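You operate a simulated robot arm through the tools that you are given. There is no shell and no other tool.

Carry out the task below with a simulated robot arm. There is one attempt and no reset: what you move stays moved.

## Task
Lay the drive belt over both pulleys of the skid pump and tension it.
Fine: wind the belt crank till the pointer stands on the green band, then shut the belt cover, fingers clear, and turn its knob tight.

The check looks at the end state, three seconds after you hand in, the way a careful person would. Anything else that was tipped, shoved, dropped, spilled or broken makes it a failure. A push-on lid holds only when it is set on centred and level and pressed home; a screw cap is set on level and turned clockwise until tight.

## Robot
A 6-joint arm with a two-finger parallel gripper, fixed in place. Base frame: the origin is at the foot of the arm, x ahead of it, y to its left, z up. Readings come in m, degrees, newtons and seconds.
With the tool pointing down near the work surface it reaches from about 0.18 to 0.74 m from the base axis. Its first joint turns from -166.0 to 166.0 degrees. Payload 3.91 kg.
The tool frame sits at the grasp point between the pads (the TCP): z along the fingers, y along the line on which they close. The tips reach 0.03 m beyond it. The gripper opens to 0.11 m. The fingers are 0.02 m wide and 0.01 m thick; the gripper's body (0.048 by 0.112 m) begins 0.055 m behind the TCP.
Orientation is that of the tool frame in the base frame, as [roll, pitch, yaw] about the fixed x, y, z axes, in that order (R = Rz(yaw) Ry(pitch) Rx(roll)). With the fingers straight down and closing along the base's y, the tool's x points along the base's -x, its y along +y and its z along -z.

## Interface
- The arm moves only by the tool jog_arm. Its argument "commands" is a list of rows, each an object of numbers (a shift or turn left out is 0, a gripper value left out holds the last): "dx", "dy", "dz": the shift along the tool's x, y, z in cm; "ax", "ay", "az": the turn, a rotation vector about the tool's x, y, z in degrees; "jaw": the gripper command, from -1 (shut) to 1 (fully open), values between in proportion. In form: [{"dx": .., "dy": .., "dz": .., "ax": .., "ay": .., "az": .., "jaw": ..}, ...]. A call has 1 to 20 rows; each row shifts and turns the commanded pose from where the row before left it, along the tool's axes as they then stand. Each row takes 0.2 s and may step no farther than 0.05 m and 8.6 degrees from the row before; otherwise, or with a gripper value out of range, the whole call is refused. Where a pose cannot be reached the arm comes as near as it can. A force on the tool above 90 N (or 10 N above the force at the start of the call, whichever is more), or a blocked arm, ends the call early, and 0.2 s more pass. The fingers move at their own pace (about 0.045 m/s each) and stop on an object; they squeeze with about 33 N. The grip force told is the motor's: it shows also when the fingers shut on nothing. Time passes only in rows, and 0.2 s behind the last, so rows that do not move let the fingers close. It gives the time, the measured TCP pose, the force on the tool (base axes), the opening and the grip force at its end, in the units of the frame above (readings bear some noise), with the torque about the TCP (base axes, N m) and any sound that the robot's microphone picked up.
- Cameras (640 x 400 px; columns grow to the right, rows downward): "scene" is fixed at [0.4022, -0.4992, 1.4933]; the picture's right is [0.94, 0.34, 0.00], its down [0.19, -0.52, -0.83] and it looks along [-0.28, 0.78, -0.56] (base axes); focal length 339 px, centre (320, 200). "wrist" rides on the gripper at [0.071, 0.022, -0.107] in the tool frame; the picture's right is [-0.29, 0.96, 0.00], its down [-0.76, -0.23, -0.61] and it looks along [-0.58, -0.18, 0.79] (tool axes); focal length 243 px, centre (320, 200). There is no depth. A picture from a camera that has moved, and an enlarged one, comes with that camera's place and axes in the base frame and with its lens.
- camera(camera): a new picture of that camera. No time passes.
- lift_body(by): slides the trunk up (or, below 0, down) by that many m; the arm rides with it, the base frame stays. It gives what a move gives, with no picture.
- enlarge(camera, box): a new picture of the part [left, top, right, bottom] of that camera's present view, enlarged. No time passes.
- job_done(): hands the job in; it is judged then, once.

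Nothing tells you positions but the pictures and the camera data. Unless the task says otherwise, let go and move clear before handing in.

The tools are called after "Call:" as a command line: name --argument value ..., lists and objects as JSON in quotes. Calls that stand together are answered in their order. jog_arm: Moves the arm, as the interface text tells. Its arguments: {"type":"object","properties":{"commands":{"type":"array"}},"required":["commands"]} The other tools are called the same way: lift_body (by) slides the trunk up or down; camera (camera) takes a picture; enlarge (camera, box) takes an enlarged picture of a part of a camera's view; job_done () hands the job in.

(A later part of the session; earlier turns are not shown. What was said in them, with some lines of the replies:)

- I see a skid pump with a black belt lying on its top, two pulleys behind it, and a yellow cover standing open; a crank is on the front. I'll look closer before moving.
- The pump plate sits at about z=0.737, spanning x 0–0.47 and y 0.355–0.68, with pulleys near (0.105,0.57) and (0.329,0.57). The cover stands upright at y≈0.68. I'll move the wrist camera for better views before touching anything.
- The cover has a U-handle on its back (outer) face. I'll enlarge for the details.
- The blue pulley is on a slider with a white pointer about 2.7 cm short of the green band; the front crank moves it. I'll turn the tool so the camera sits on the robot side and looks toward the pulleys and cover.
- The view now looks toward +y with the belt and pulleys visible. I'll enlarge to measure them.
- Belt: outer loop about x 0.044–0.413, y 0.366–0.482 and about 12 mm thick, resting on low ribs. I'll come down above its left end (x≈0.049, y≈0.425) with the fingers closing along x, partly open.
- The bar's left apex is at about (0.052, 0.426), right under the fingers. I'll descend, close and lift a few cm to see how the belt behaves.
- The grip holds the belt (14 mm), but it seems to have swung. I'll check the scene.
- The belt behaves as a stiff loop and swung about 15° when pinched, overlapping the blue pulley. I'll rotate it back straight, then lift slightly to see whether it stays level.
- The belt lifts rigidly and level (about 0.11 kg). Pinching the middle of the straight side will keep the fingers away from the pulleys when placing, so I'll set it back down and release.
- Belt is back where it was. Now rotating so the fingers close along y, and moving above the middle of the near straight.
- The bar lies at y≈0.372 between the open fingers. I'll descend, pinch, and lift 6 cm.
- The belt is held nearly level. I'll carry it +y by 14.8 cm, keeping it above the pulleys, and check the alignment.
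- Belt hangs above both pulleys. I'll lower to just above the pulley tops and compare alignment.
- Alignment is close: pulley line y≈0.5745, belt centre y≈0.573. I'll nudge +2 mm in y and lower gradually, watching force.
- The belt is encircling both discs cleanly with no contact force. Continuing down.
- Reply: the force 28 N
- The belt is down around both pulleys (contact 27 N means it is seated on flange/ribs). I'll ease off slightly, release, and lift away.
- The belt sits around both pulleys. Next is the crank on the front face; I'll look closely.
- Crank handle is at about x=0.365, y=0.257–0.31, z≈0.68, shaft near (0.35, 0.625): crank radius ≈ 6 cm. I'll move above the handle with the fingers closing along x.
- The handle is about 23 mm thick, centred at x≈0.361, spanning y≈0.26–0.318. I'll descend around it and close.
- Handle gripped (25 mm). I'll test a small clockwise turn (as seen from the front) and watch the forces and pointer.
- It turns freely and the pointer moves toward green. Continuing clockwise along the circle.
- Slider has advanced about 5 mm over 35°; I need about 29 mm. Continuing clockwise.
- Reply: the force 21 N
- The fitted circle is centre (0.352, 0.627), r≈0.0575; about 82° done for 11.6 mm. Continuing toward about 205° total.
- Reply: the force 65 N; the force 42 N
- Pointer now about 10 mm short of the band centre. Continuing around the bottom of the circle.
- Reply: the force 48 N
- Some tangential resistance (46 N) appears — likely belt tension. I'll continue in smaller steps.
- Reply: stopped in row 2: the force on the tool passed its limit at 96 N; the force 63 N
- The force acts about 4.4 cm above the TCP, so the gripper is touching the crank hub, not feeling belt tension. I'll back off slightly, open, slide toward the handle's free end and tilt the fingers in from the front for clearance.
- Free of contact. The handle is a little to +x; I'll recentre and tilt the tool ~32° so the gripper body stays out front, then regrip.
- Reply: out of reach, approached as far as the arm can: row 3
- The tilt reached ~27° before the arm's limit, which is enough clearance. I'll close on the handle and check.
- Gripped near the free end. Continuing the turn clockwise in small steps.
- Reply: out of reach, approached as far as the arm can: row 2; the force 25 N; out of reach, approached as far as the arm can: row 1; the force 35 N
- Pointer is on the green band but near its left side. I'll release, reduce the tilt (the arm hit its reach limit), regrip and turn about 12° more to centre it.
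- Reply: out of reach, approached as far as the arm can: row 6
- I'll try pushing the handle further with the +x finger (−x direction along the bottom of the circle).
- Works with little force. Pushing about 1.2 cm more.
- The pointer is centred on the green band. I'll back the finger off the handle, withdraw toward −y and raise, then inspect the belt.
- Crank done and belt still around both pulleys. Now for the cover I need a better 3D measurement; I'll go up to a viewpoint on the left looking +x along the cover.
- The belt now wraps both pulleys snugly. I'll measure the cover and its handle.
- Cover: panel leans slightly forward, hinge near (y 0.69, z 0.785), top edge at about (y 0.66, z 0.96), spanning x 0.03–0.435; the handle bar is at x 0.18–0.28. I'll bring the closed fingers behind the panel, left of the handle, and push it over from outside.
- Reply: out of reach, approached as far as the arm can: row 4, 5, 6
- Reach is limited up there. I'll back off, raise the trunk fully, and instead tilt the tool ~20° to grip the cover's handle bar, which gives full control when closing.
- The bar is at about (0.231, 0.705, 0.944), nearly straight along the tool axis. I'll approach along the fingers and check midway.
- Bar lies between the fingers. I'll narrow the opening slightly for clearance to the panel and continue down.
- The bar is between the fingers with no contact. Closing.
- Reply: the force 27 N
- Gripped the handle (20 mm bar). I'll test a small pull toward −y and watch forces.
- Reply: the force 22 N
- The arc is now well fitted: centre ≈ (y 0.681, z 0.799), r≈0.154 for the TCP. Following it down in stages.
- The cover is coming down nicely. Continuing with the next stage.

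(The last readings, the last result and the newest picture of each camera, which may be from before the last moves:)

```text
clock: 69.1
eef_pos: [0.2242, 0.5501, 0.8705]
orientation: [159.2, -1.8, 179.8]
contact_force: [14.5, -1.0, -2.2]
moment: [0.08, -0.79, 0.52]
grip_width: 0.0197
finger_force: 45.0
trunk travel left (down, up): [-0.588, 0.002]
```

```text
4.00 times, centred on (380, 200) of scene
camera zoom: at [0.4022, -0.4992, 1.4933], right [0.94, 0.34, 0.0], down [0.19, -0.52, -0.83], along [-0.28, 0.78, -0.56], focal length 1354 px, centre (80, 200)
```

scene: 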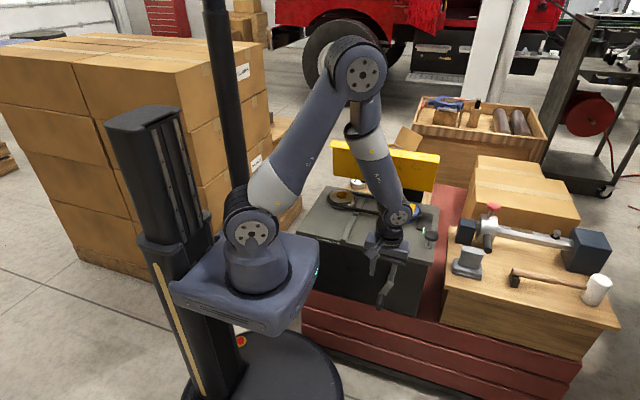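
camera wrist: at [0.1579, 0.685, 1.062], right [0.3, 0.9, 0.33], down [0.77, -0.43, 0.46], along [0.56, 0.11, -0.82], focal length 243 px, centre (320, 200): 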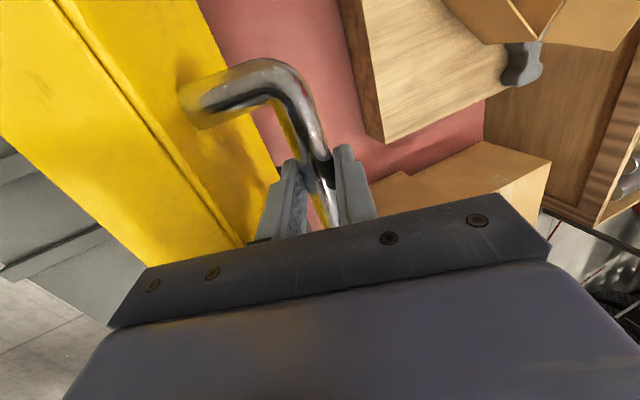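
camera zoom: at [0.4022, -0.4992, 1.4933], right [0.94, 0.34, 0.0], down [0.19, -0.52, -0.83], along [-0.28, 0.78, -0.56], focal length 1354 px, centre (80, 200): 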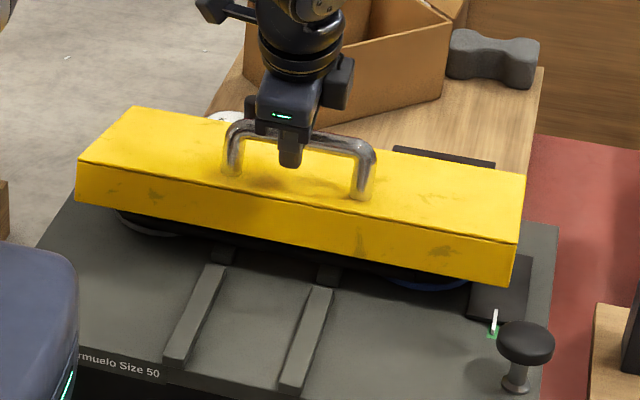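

Nearly closed. Finishing in small steps until it seats.

Call:
jog_arm --commands '[{"dy": -0.78, "dz": 0.74}, {"dy": -0.78, "dz": 0.74}, {}]'

Call:
jog_arm --commands '[{"dy": -0.5, "dz": 0.62}, {"dy": -0.5, "dz": 0.62}, {}]'

Call:
enlarge --camera "scene" --box '[300, 150, 460, 250]'

```text
clock: 69.9
eef_pos: [0.2246, 0.5402, 0.8498]
orientation: [159.2, -1.8, 179.8]
contact_force: [14.6, -1.1, -5.2]
moment: [0.05, -0.76, 0.53]
grip_width: 0.0194
finger_force: 44.4
trunk travel left (down, up): [-0.588, 0.002]
```

```text
clock: 70.7
eef_pos: [0.2229, 0.5371, 0.8408]
orientation: [158.4, -1.5, 180.0]
contact_force: [12.0, 7.0, 40.8]
moment: [0.28, -0.08, 0.64]
grip_width: 0.0196
finger_force: 45.0
trunk travel left (down, up): [-0.588, 0.002]
```

```text
4.00 times, centred on (380, 200) of scene
camera zoom: at [0.4022, -0.4992, 1.4933], right [0.94, 0.34, 0.0], down [0.19, -0.52, -0.83], along [-0.28, 0.78, -0.56], focal length 1354 px, centre (80, 200)
```

zoom: 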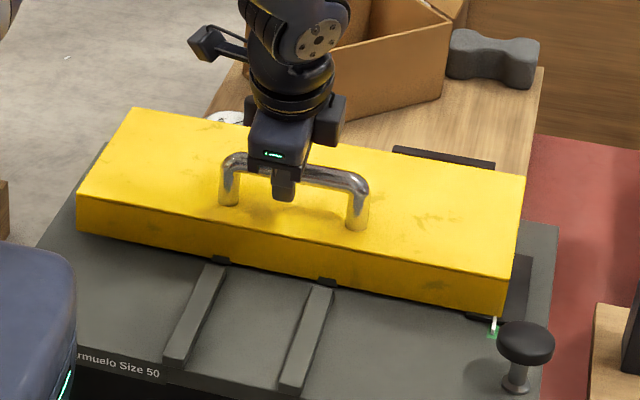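

The cover has seated (41 N contact). I'll release the handle, back straight off, and check that it stays fully shut.

Call:
jog_arm --commands '[{"dz": -0.15}, {"jaw": -0.1}, {"jaw": -0.1}, {"jaw": -0.1}, {"dz": -3}, {"dz": -4}, {"dz": -4.5}, {"dz": -4.5}, {}]'

Call:
enlarge --camera "scene" --box '[300, 150, 460, 250]'

Call:
enlarge --camera "scene" --box '[385, 205, 449, 245]'

Call:
camera --camera "wrist"

```text
clock: 72.7
eef_pos: [0.2232, 0.4749, 0.9854]
orientation: [159.1, -1.7, 179.9]
contact_force: [0.1, -0.3, 0.3]
moment: [0.04, 0.0, 0.02]
grip_width: 0.0494
finger_force: 0.0
trunk travel left (down, up): [-0.588, 0.002]
```

```text
4.00 times, centred on (380, 200) of scene
camera zoom: at [0.4022, -0.4992, 1.4933], right [0.94, 0.34, 0.0], down [0.19, -0.52, -0.83], along [-0.28, 0.78, -0.56], focal length 1354 px, centre (80, 200)
```

zoom: 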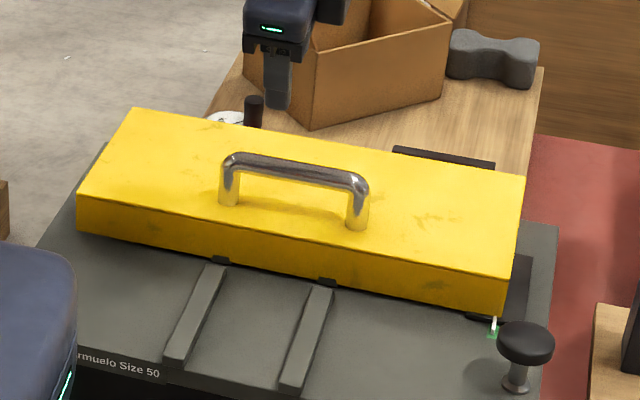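

```text
10.00 times, centred on (417, 225) of scene
camera zoom: at [0.4022, -0.4992, 1.4933], right [0.94, 0.34, 0.0], down [0.19, -0.52, -0.83], along [-0.28, 0.78, -0.56], focal length 3386 px, centre (-650, -50)
```

zoom: 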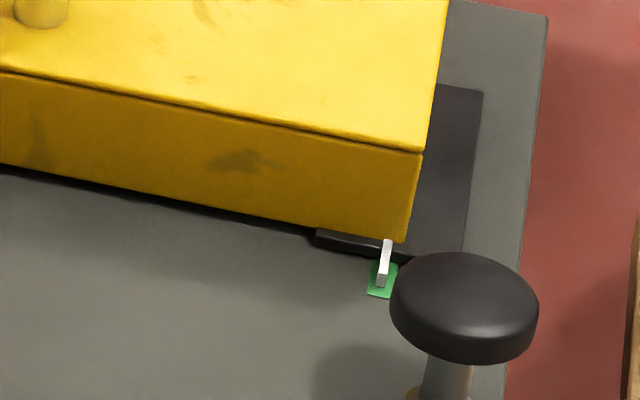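

```text
taken
camera wrist: at [0.157, 0.4574, 1.0962], right [0.3, 0.89, 0.33], down [0.77, -0.43, 0.46], along [0.56, 0.12, -0.82], focal length 243 px, centre (320, 200)
```

wrist: 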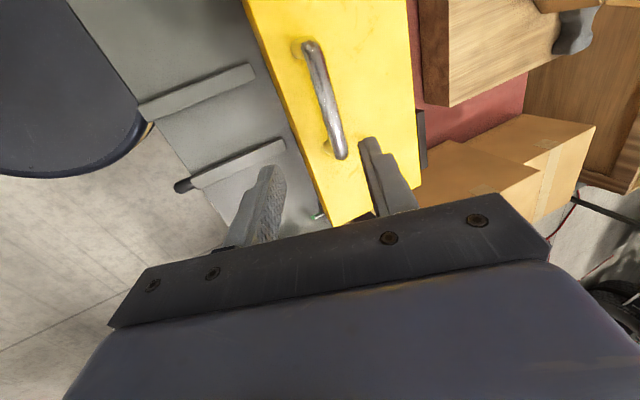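

Cover is fully shut and the pointer still stands on green. Next the black knob at about (0.453, 0.426), head ~5 cm across at z≈0.775–0.787. I'll level the tool, move over it, and pre-rotate counter-clockwise to have travel for tightening.

Call:
jog_arm --commands '[{"dz": -2}, {"ax": 7}, {"ax": 7}, {"ax": 6.9, "ay": -1.7}, {"dx": -4.6, "dy": -1}, {"dx": -4.6, "dy": -1}, {"dx": -4.6, "dy": -1}, {"dx": -4.6, "dy": -1}, {"dx": -4.6, "dy": -0.5}, {}]'

Call:
lift_body --by -0.085

Call:
camera --camera "wrist"

```text
clock: 74.9
eef_pos: [0.4578, 0.4274, 1.0054]
orientation: [-180.0, -0.1, 179.8]
contact_force: [-0.3, 0.2, -1.0]
moment: [0.03, 0.02, -0.02]
grip_width: 0.0495
finger_force: 0.1
trunk travel left (down, up): [-0.588, 0.002]
```

```text
clock: 76.1
eef_pos: [0.4572, 0.4268, 0.9202]
orientation: [180.0, 0.0, 179.8]
contact_force: [0.8, 0.3, 0.0]
moment: [0.01, 0.0, 0.01]
grip_width: 0.0496
finger_force: 0.1
trunk travel left (down, up): [-0.503, 0.087]
```

```text
taken
camera wrist: at [0.3865, 0.4499, 1.0287], right [0.29, 0.96, 0.0], down [0.76, -0.23, 0.61], along [0.58, -0.18, -0.79], focal length 243 px, centre (320, 200)
```

wrist: 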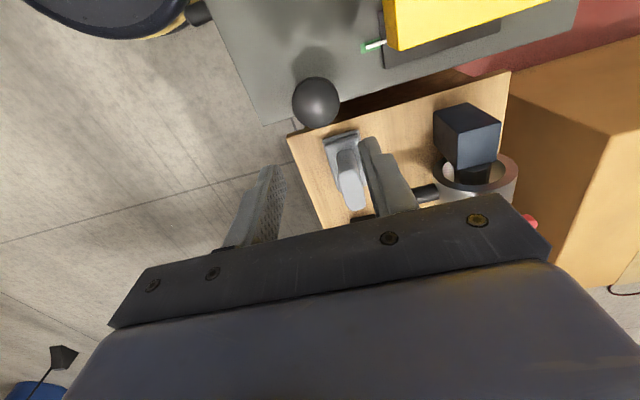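

Knob centre refined to (0.4505, 0.4275). Opening and pre-rotating.

Call:
jog_arm --commands '[{"dx": 0.67, "jaw": 0.6}, {"az": -8.5}, {"az": -8.5}, {"az": -8.5}, {"az": -8.5}, {"az": -8.5}, {"az": -8.5}, {"az": -8.5}, {"az": -8.5}, {"az": -8.5}, {"az": -8.5}, {"az": -8.5}, {"az": -8.5}, {"az": -8.5}, {"az": -8.5}, {"az": -8.5}, {"az": -8.5}, {"az": -8.5}, {"az": -8.5}, {"az": -8.5}]'

Call:
camera --camera "wrist"

Call:
enlarge --camera "scene" --box '[370, 170, 466, 230]'

```text
clock: 80.3
eef_pos: [0.4516, 0.4282, 0.9192]
orientation: [-179.9, 0.0, -18.5]
contact_force: [-0.6, -0.6, 0.2]
moment: [-0.03, -0.04, 0.0]
grip_width: 0.0879
finger_force: 0.0
trunk travel left (down, up): [-0.503, 0.087]
```

```text
taken
camera wrist: at [0.5122, 0.3849, 1.0284], right [-0.58, -0.81, 0.0], down [-0.65, 0.46, 0.61], along [-0.5, 0.35, -0.79], focal length 243 px, centre (320, 200)
```

wrist: 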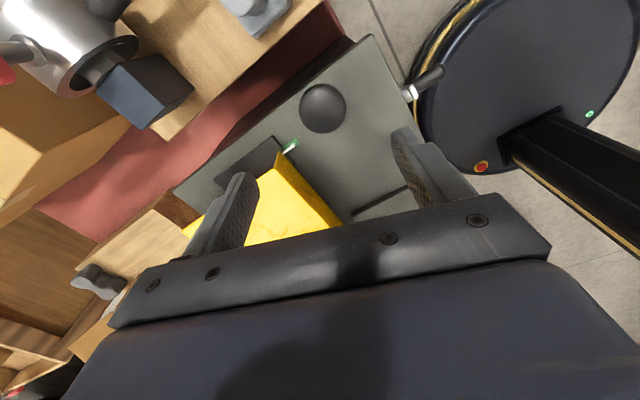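

```text
6.67 times, centred on (418, 200) of scene
camera zoom: at [0.4022, -0.4992, 1.4933], right [0.94, 0.34, 0.0], down [0.19, -0.52, -0.83], along [-0.28, 0.78, -0.56], focal length 2258 px, centre (-333, 200)
```

zoom: 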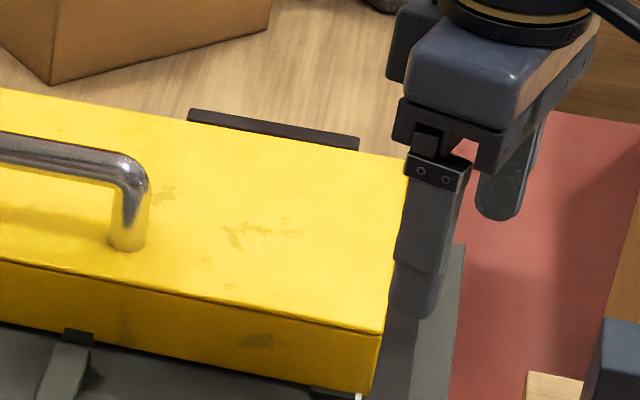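

The knob (≈45 mm head) is centred below the fingers. Descending and gripping.

Call:
jog_arm --commands '[{"dz": 4, "jaw": 0.35}, {"dz": 4}, {"dz": 3}, {"dz": 2.6}, {}]'

Call:
enlarge --camera "scene" --box '[385, 190, 465, 240]'

Call:
camera --camera "wrist"

```text
clock: 81.5
eef_pos: [0.455, 0.4272, 0.7824]
orientation: [-180.0, 0.1, -18.6]
contact_force: [-0.2, 0.4, 0.7]
moment: [0.01, 0.01, 0.01]
grip_width: 0.0743
finger_force: 0.2
trunk travel left (down, up): [-0.503, 0.087]
```

```text
8.00 times, centred on (425, 215) of scene
camera zoom: at [0.4022, -0.4992, 1.4933], right [0.94, 0.34, 0.0], down [0.19, -0.52, -0.83], along [-0.28, 0.78, -0.56], focal length 2709 px, centre (-520, 80)
```

zoom: 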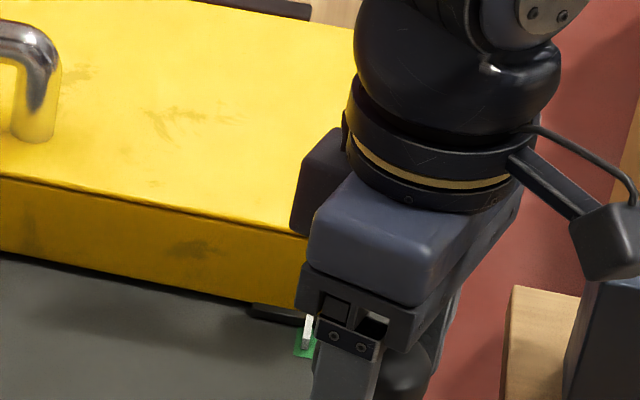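

```text
taken
camera wrist: at [0.515, 0.3849, 0.8914], right [-0.58, -0.81, 0.0], down [-0.65, 0.46, 0.61], along [-0.5, 0.35, -0.79], focal length 243 px, centre (320, 200)
```

wrist: 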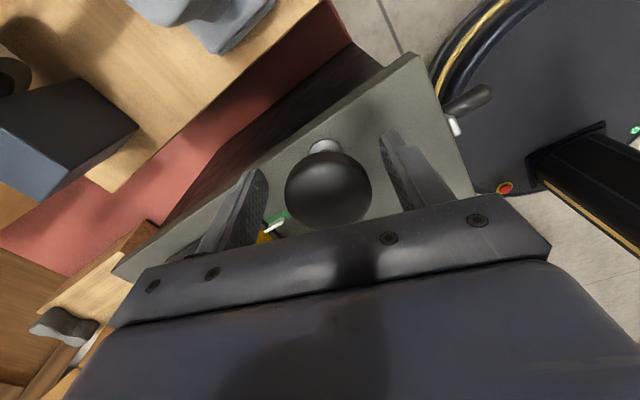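

Call:
jog_arm --commands '[{"dx": -0.35}, {"jaw": -1}, {"jaw": -1}, {"jaw": -1}, {"jaw": -1}, {}]'

Call:
jog_arm --commands '[{"az": 6}, {"az": 6}, {"az": 6}, {"az": 6}, {"az": 6}, {}]'

Call:
camera --camera "wrist"

```text
clock: 82.9
eef_pos: [0.4492, 0.4254, 0.7831]
orientation: [179.8, 0.1, -18.9]
contact_force: [-9.7, -22.0, 0.5]
moment: [-0.1, 0.27, -0.08]
grip_width: 0.0458
finger_force: 45.0
trunk travel left (down, up): [-0.503, 0.087]
```

```text
clock: 84.3
eef_pos: [0.449, 0.4267, 0.7837]
orientation: [180.0, 0.1, -48.9]
contact_force: [6.7, -25.6, -0.6]
moment: [-0.35, 0.4, -0.02]
grip_width: 0.0461
finger_force: 45.1
trunk travel left (down, up): [-0.503, 0.087]
```

```text
taken
camera wrist: at [0.4796, 0.3595, 0.8924], right [-0.91, -0.41, 0.0], down [-0.33, 0.72, 0.61], along [-0.25, 0.55, -0.79], focal length 243 px, centre (320, 200)
```

wrist: 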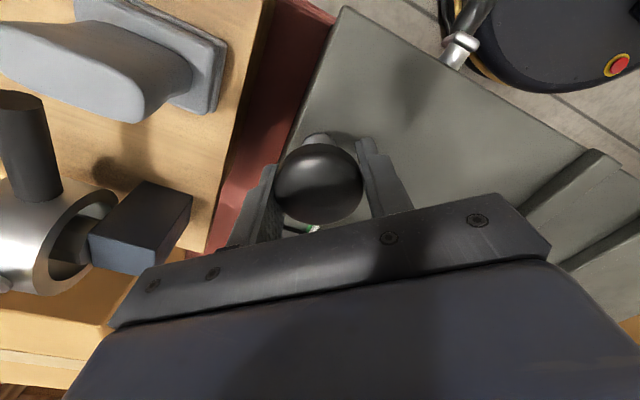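

The knob turns freely under the grip. Continuing clockwise while monitoring torque.

Call:
jog_arm --commands '[{"az": 8, "dx": 0.1, "dy": 0.1}, {"az": 8}, {"az": 8}, {"az": 8}, {"az": 8}, {"az": 8}, {}]'

Call:
jog_arm --commands '[{"az": 8}, {"az": 8}, {"az": 8}, {"az": 8}, {"az": 8}, {"az": 8}, {}]'

Call:
jog_arm --commands '[{"az": 8}, {"az": 8}, {"az": 8}, {"az": 8}, {"az": 8}, {"az": 8}, {}]'

```text
clock: 85.9
eef_pos: [0.4506, 0.4272, 0.7846]
orientation: [-179.9, 0.2, -96.8]
contact_force: [26.4, -6.7, 1.5]
moment: [-0.29, -0.27, 0.03]
grip_width: 0.0461
finger_force: 44.5
trunk travel left (down, up): [-0.503, 0.087]
```

```text
clock: 87.5
eef_pos: [0.4463, 0.4218, 0.783]
orientation: [-179.9, -0.5, -144.8]
contact_force: [16.3, -23.3, 15.5]
moment: [-0.72, 0.01, -0.12]
grip_width: 0.0437
finger_force: 45.3
trunk travel left (down, up): [-0.503, 0.087]
```

```text
clock: 89.1
eef_pos: [0.4464, 0.4264, 0.7835]
orientation: [-179.9, -0.2, 167.2]
contact_force: [-0.1, -17.8, -9.3]
moment: [0.67, 0.3, 0.15]
grip_width: 0.0449
finger_force: 45.2
trunk travel left (down, up): [-0.503, 0.087]
```

Call:
jog_arm --commands '[{"az": 8}, {"az": 8}, {"az": 8}, {"az": 8}, {"az": 8}, {"az": 8}, {}]'

Call:
camera --camera "wrist"

Call:
enlarge --camera "scene" --box '[385, 190, 465, 240]'

```text
clock: 90.7
eef_pos: [0.4482, 0.4284, 0.7845]
orientation: [179.8, -0.1, 119.3]
contact_force: [4.2, 7.1, 3.4]
moment: [-0.2, -0.05, 1.2]
grip_width: 0.0449
finger_force: 45.3
trunk travel left (down, up): [-0.503, 0.087]
```

```text
taken
camera wrist: at [0.4321, 0.5017, 0.8934], right [0.98, 0.21, 0.0], down [0.17, -0.78, 0.61], along [0.13, -0.59, -0.8], focal length 243 px, centre (320, 200)
```

wrist: 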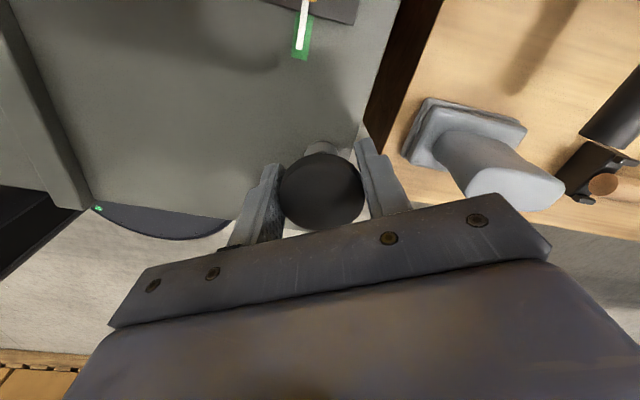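

```text
8.00 times, centred on (425, 215) of scene
camera zoom: at [0.4022, -0.4992, 1.4933], right [0.94, 0.34, 0.0], down [0.19, -0.52, -0.83], along [-0.28, 0.78, -0.56], focal length 2709 px, centre (-520, 80)
```

zoom: 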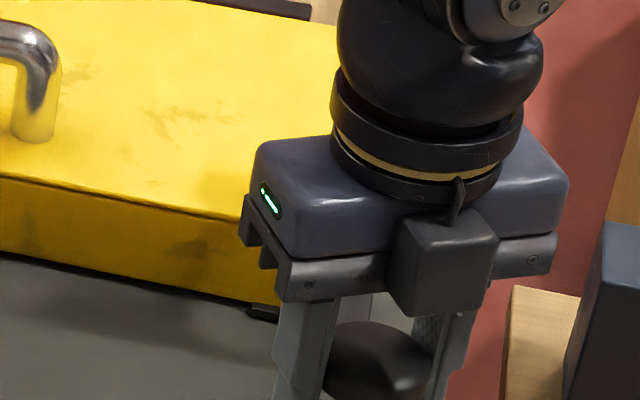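

Resisting torque has jumped to 1.2 N·m after about 220° — the knob is bottoming. I'll give a little more to confirm it's tight.

Call:
jog_arm --commands '[{"az": 5}, {"az": 5}, {}]'

Call:
jog_arm --commands '[{"az": 5}, {"az": 5}, {}]'

```text
clock: 91.5
eef_pos: [0.4496, 0.4284, 0.7851]
orientation: [179.8, -0.1, 109.2]
contact_force: [18.6, 14.0, 5.7]
moment: [0.05, -0.04, 0.84]
grip_width: 0.0461
finger_force: 45.1
trunk travel left (down, up): [-0.503, 0.087]
```

```text
clock: 92.3
eef_pos: [0.4498, 0.4275, 0.7829]
orientation: [179.8, -0.3, 99.1]
contact_force: [23.5, 14.6, 5.7]
moment: [-0.36, 0.21, 0.49]
grip_width: 0.0453
finger_force: 44.6
trunk travel left (down, up): [-0.503, 0.087]
```

Call:
jog_arm --commands '[{"az": 7}, {"az": 7}, {"az": 7}, {}]'

Call:
jog_arm --commands '[{"az": 7}, {"az": 7}, {"az": 7}, {}]'

```text
clock: 93.3
eef_pos: [0.4504, 0.4267, 0.7835]
orientation: [180.0, 0.0, 78.2]
contact_force: [36.7, 3.9, -2.5]
moment: [-0.03, 0.05, 1.03]
grip_width: 0.0456
finger_force: 44.6
trunk travel left (down, up): [-0.503, 0.087]
```

```text
clock: 94.3
eef_pos: [0.4514, 0.4251, 0.7835]
orientation: [179.9, 0.2, 57.1]
contact_force: [34.6, -8.0, 0.0]
moment: [0.19, -0.34, 0.03]
grip_width: 0.0443
finger_force: 44.9
trunk travel left (down, up): [-0.503, 0.087]
```

Torque readings oscillate (stick-slip, or not fully tight). I'll look at the knob closely for marks.

Call:
enlarge --camera "wrist" --box '[230, 110, 422, 230]'

Call:
enlarge --camera "scene" --box '[405, 215, 453, 245]'

```text
3.33 times, centred on (326, 170) of wrist
camera zoom: at [0.5073, 0.4743, 0.8915], right [0.65, -0.76, 0.0], down [-0.6, -0.51, 0.61], along [-0.46, -0.39, -0.79], focal length 809 px, centre (300, 300)
```

zoom: 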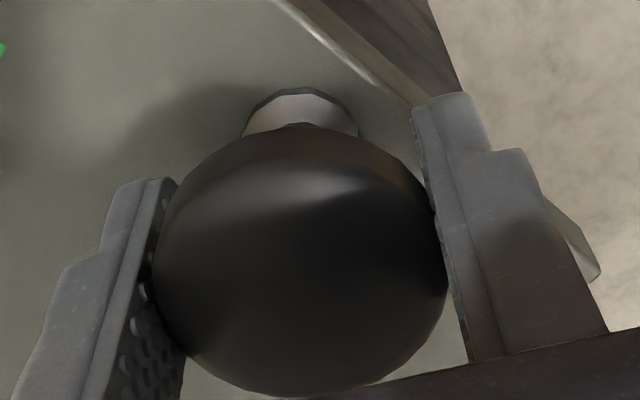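

```text
13.33 times, centred on (429, 230) of scene
camera zoom: at [0.4022, -0.4992, 1.4933], right [0.94, 0.34, 0.0], down [0.19, -0.52, -0.83], along [-0.28, 0.78, -0.56], focal length 4515 px, centre (-1133, -200)
```

zoom: 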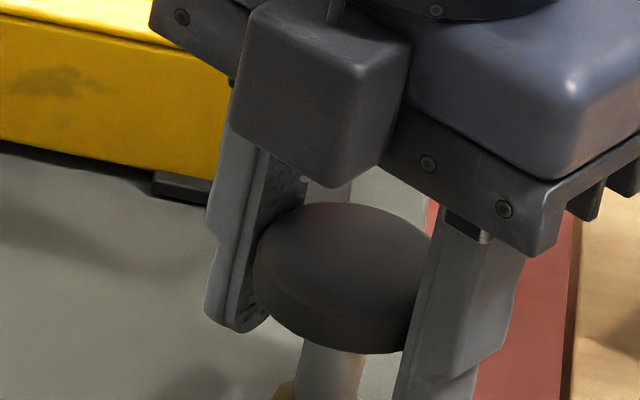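

Call:
jog_arm --commands '[{"az": 3}, {}]'

Call:
jog_arm --commands '[{"az": 3}, {}]'

Call:
jog_arm --commands '[{"az": 3}, {}]'

Call:
jog_arm --commands '[{"az": 3}, {}]'

```text
clock: 94.9
eef_pos: [0.4499, 0.424, 0.7817]
orientation: [-179.5, 0.0, 54.7]
contact_force: [32.7, -8.2, 1.1]
moment: [-0.25, -0.79, 0.09]
grip_width: 0.044
finger_force: 45.0
trunk travel left (down, up): [-0.503, 0.087]
```

```text
clock: 95.5
eef_pos: [0.4495, 0.4244, 0.7827]
orientation: [-178.6, -0.1, 52.5]
contact_force: [-44.9, 67.4, 0.2]
moment: [-1.07, -0.52, 0.08]
grip_width: 0.0445
finger_force: 45.0
out of reach, approached as far as the arm can: row 1
trunk travel left (down, up): [-0.503, 0.087]
```

```text
clock: 96.1
eef_pos: [0.4493, 0.4238, 0.783]
orientation: [-178.5, 0.0, 52.6]
contact_force: [-48.1, 69.3, 0.0]
moment: [-0.75, -0.62, 0.09]
grip_width: 0.0441
finger_force: 45.5
out of reach, approached as far as the arm can: row 1
trunk travel left (down, up): [-0.503, 0.087]
```

```text
clock: 96.4
eef_pos: [0.4478, 0.4244, 0.782]
orientation: [-177.7, -0.3, 52.0]
contact_force: [-32.5, 40.2, -8.8]
moment: [-0.31, -0.73, 0.39]
grip_width: 0.0446
finger_force: 45.1
out of reach, approached as far as the arm can: row 1
trunk travel left (down, up): [-0.503, 0.087]
stopped in row 1: the force on the tool passed its limit at 97 N (the readings are from after the stop); the commanded pose is now the measured one
```

The wrist limit was reached (about 288° turned). I'll release, lift, wind the wrist back and regrip to verify tightness with a fresh turn.

Call:
jog_arm --commands '[{"jaw": 0.35}, {"jaw": 0.35}, {"jaw": 0.35}, {"dz": -3}, {"dz": -4}, {}]'

Call:
enlarge --camera "scene" --box '[405, 215, 453, 245]'

Call:
jog_arm --commands '[{"az": -8.5}, {"az": -8.5}, {"az": -8.5}, {"az": -8.5}, {"az": -8.5}, {"az": -8.5}, {"az": -8.5}, {"az": -8.5}, {"az": -8.5}, {"az": -8.5}, {"az": -8.5}, {"az": -8.5}, {"az": -8.5}, {"az": -8.5}, {"az": -8.5}, {"az": -8.5}, {"az": -8.5}]'

Call:
jog_arm --commands '[{"az": -8.5}, {"az": -8.5}, {"az": -8.5}, {"az": -8.5}, {"az": -8.5}, {"az": -8.5}, {"az": -8.5}, {"az": -8.5}, {"az": -8.5}, {"az": -8.5}, {"az": -8.5}, {"az": -8.5}, {"az": -8.5}, {"az": -8.5}, {"az": -8.5}, {"az": -8.5}, {"az": -8.5}]'

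Call:
camera --camera "wrist"

```text
clock: 97.8
eef_pos: [0.4557, 0.414, 0.8554]
orientation: [-177.8, -0.2, 51.8]
contact_force: [-1.0, -0.1, 0.5]
moment: [0.04, -0.02, 0.01]
grip_width: 0.0744
finger_force: 0.0
trunk travel left (down, up): [-0.503, 0.087]
```

```text
13.33 times, centred on (429, 230) of scene
camera zoom: at [0.4022, -0.4992, 1.4933], right [0.94, 0.34, 0.0], down [0.19, -0.52, -0.83], along [-0.28, 0.78, -0.56], focal length 4515 px, centre (-1133, -200)
```

zoom: 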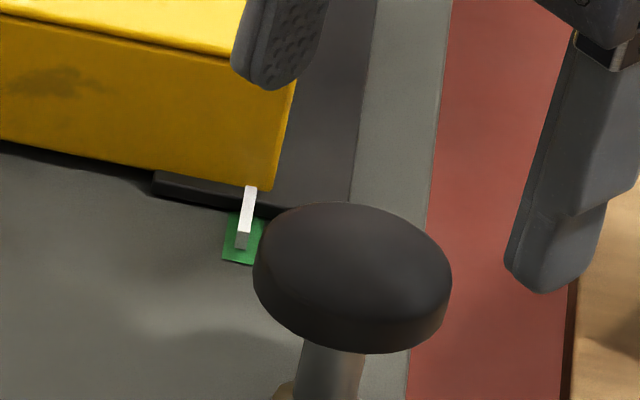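

```text
clock: 101.4
eef_pos: [0.4549, 0.4164, 0.8526]
orientation: [178.1, -0.9, -163.5]
contact_force: [0.4, 0.1, -0.1]
moment: [0.02, -0.01, 0.0]
grip_width: 0.0742
finger_force: 0.1
trunk travel left (down, up): [-0.503, 0.087]
```

```text
clock: 105.0
eef_pos: [0.4562, 0.4167, 0.8534]
orientation: [-179.0, 2.0, -19.0]
contact_force: [-0.2, -0.4, 0.7]
moment: [0.01, -0.01, -0.01]
grip_width: 0.0743
finger_force: 0.1
trunk travel left (down, up): [-0.503, 0.087]
```

```text
taken
camera wrist: at [0.5204, 0.3711, 0.9588], right [-0.59, -0.81, -0.01], down [-0.63, 0.45, 0.64], along [-0.51, 0.38, -0.77], focal length 243 px, centre (320, 200)
```

wrist: 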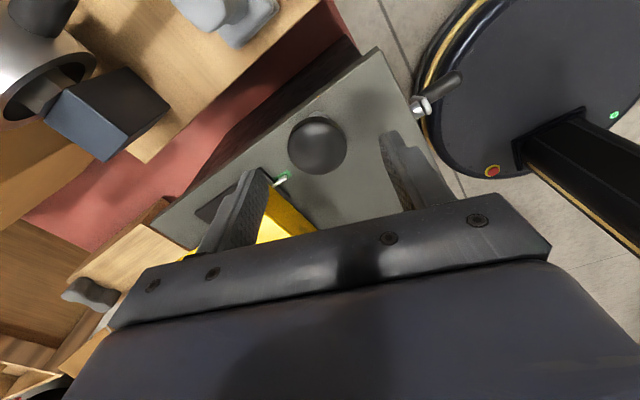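

Call:
jog_arm --commands '[{"ay": 2, "ax": -1}, {"dx": -0.85, "dy": -0.71}, {}, {"dz": 3.5}, {"dz": 3.4}, {}]'

Call:
camera --camera "wrist"

```text
clock: 106.4
eef_pos: [0.4503, 0.4286, 0.7847]
orientation: [179.9, -0.1, -19.2]
contact_force: [0.5, 0.5, 0.0]
moment: [0.02, 0.0, -0.03]
grip_width: 0.0742
finger_force: 0.1
trunk travel left (down, up): [-0.503, 0.087]
```

```text
taken
camera wrist: at [0.5116, 0.3852, 0.8935], right [-0.59, -0.81, 0.0], down [-0.64, 0.47, 0.61], along [-0.49, 0.36, -0.79], focal length 243 px, centre (320, 200)
```

wrist: 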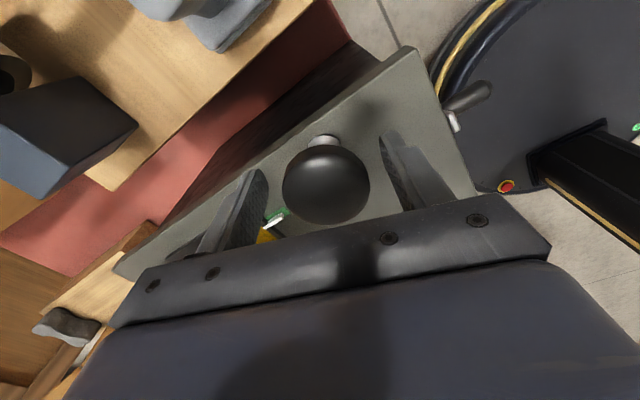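

Call:
jog_arm --commands '[{"dy": 0.1}, {"jaw": -1}, {"jaw": -1}, {"jaw": -1}, {"jaw": -1}, {}]'

Call:
jog_arm --commands '[{"az": 4}, {"az": 4}, {}]'

Call:
jog_arm --commands '[{"az": 4}, {"az": 4}, {}]'

Call:
jog_arm --commands '[{"az": 4}, {"az": 4}, {}]'

```text
clock: 107.8
eef_pos: [0.4475, 0.4249, 0.7847]
orientation: [179.9, 0.0, -19.3]
contact_force: [-2.5, -6.5, 0.3]
moment: [-0.19, 0.09, -0.01]
grip_width: 0.0438
finger_force: 44.7
trunk travel left (down, up): [-0.503, 0.087]
```

```text
clock: 108.6
eef_pos: [0.4501, 0.4251, 0.7846]
orientation: [180.0, -0.1, -27.1]
contact_force: [-0.2, -3.7, -3.7]
moment: [0.29, -0.31, 1.16]
grip_width: 0.0451
finger_force: 45.1
trunk travel left (down, up): [-0.503, 0.087]
```

```text
clock: 109.4
eef_pos: [0.4493, 0.4239, 0.7852]
orientation: [-180.0, -0.1, -35.2]
contact_force: [0.4, -3.1, 3.2]
moment: [-0.13, 0.23, 0.79]
grip_width: 0.0455
finger_force: 45.7
trunk travel left (down, up): [-0.503, 0.087]
```

```text
clock: 110.2
eef_pos: [0.4513, 0.4248, 0.7844]
orientation: [-180.0, 0.0, -43.3]
contact_force: [-1.1, 0.2, 3.5]
moment: [0.03, 0.25, 0.49]
grip_width: 0.0455
finger_force: 45.2
trunk travel left (down, up): [-0.503, 0.087]
```

Immediate resisting torque of ~1.2 N·m on the new grip confirms the knob is at its stop. One more short turn for certainty.

Call:
jog_arm --commands '[{"az": 7}, {"az": 7}, {"az": 7}, {"az": 7}, {}]'

Call:
jog_arm --commands '[{"az": 7}, {"az": 7}, {"az": 7}, {"az": 7}, {}]'

Call:
jog_arm --commands '[{"az": 7}, {"az": 7}, {"az": 7}, {"az": 7}, {}]'

```text
clock: 111.4
eef_pos: [0.4508, 0.4249, 0.7849]
orientation: [-179.9, -0.1, -71.3]
contact_force: [3.9, 3.4, 3.3]
moment: [-0.29, 0.23, 0.78]
grip_width: 0.0456
finger_force: 45.1
trunk travel left (down, up): [-0.503, 0.087]
```

```text
clock: 112.6
eef_pos: [0.4497, 0.423, 0.7842]
orientation: [-179.9, -0.2, -99.3]
contact_force: [-1.0, -0.3, -6.6]
moment: [-0.06, -0.34, 1.12]
grip_width: 0.0451
finger_force: 45.1
trunk travel left (down, up): [-0.503, 0.087]
```

```text
clock: 113.8
eef_pos: [0.4499, 0.4251, 0.7853]
orientation: [-179.9, 0.0, -127.2]
contact_force: [-6.5, 2.8, -0.7]
moment: [0.12, -0.06, 1.15]
grip_width: 0.0438
finger_force: 45.5
trunk travel left (down, up): [-0.503, 0.087]
```

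Sustained ~1 N·m with the pads slipping: the knob is tight. I'll release, lift clear, and do a final inspection.

Call:
jog_arm --commands '[{"jaw": 0.4}, {"jaw": 0.4}, {"jaw": 0.4}, {"dz": -3}, {"dz": -4.5}, {"dz": -4.5}, {"dz": -4.5}, {"dz": -4.5}, {"dx": 4.5}, {"dx": 4.5}, {"dx": 4.5}, {"dx": 4.5}, {}]'

Call:
camera --camera "scene"

Call:
enlarge --camera "scene" --box '[290, 170, 450, 270]'

Call:
enlarge --camera "scene" --box '[400, 210, 448, 240]'

Call:
camera --camera "wrist"

```text
clock: 116.6
eef_pos: [0.3409, 0.2811, 0.9922]
orientation: [-179.9, -0.1, -127.2]
contact_force: [-1.2, 0.1, -0.4]
moment: [0.03, 0.02, 0.0]
grip_width: 0.0772
finger_force: 0.0
trunk travel left (down, up): [-0.503, 0.087]
```

```text
taken
```

scene: 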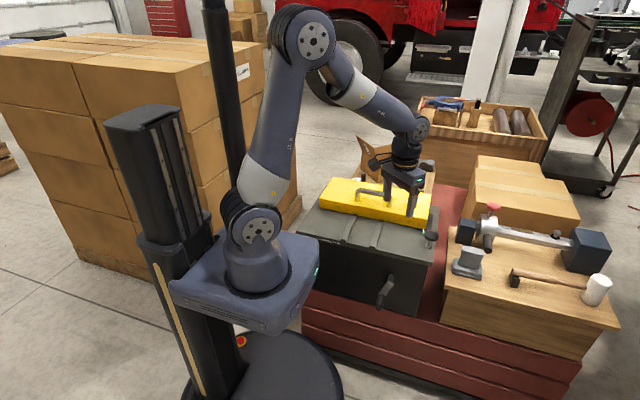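

```text
4.00 times, centred on (370, 220) of scene
camera zoom: at [0.4022, -0.4992, 1.4933], right [0.94, 0.34, 0.0], down [0.19, -0.52, -0.83], along [-0.28, 0.78, -0.56], focal length 1354 px, centre (120, 120)
```

zoom: 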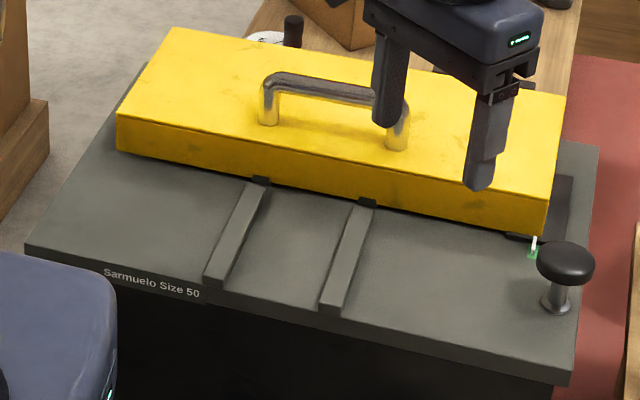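

```text
13.33 times, centred on (424, 225) of scene
camera zoom: at [0.4022, -0.4992, 1.4933], right [0.94, 0.34, 0.0], down [0.19, -0.52, -0.83], along [-0.28, 0.78, -0.56], focal length 4515 px, centre (-1067, -133)
```

zoom: 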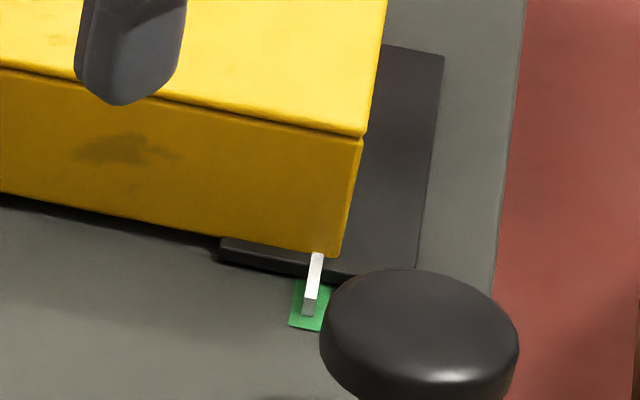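

```text
taken
camera wrist: at [0.2804, 0.2381, 1.1013], right [-0.59, 0.81, 0.0], down [0.64, 0.47, 0.61], along [0.49, 0.36, -0.79], focal length 243 px, centre (320, 200)
```

wrist: 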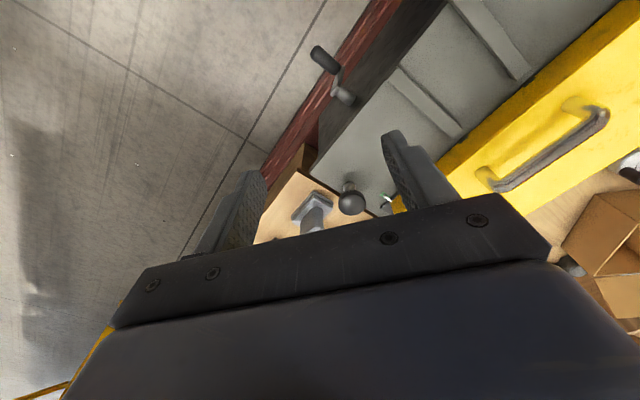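

Final check: the belt is around both pulleys, the pointer is centred on the green band, and the cover is down flat over the belt. The knob is tight, the gripper is open and clear, and nothing else was disturbed. Handing in.

Call:
job_done

```text
The job is handed in.
```

I handed in the job with the belt over both pulleys, the pointer on the green band, the cover shut and the knob tight. The hand-in gave no verdict.

- **Belt:** it lies around both pulleys and looked snug after tensioning. That was my last look at it, because the cover now hides it.
- **Crank:** I wound it clockwise, about 220° in all. The pointer is centred on the green band and was still there in the last picture. The gripper touched the crank hub partway round. I regripped further out and finished the last few degrees by pushing the handle with one finger.
- **Cover:** I swung it down by its handle until it stopped at about 40 N. It lies level, with the fingers clear. The front lip sits about 9 mm above the plate by my estimate, because the cover would go no further.
- **Knob:** it turned freely for about 220°, then resisted at up to 1.2 N·m. A fresh grip met the same resistance at once, with the pads slipping. The knob has no marks, so I judged tightness from torque alone.

The gripper is open and clear of the pump, and I saw nothing else moved or tipped.
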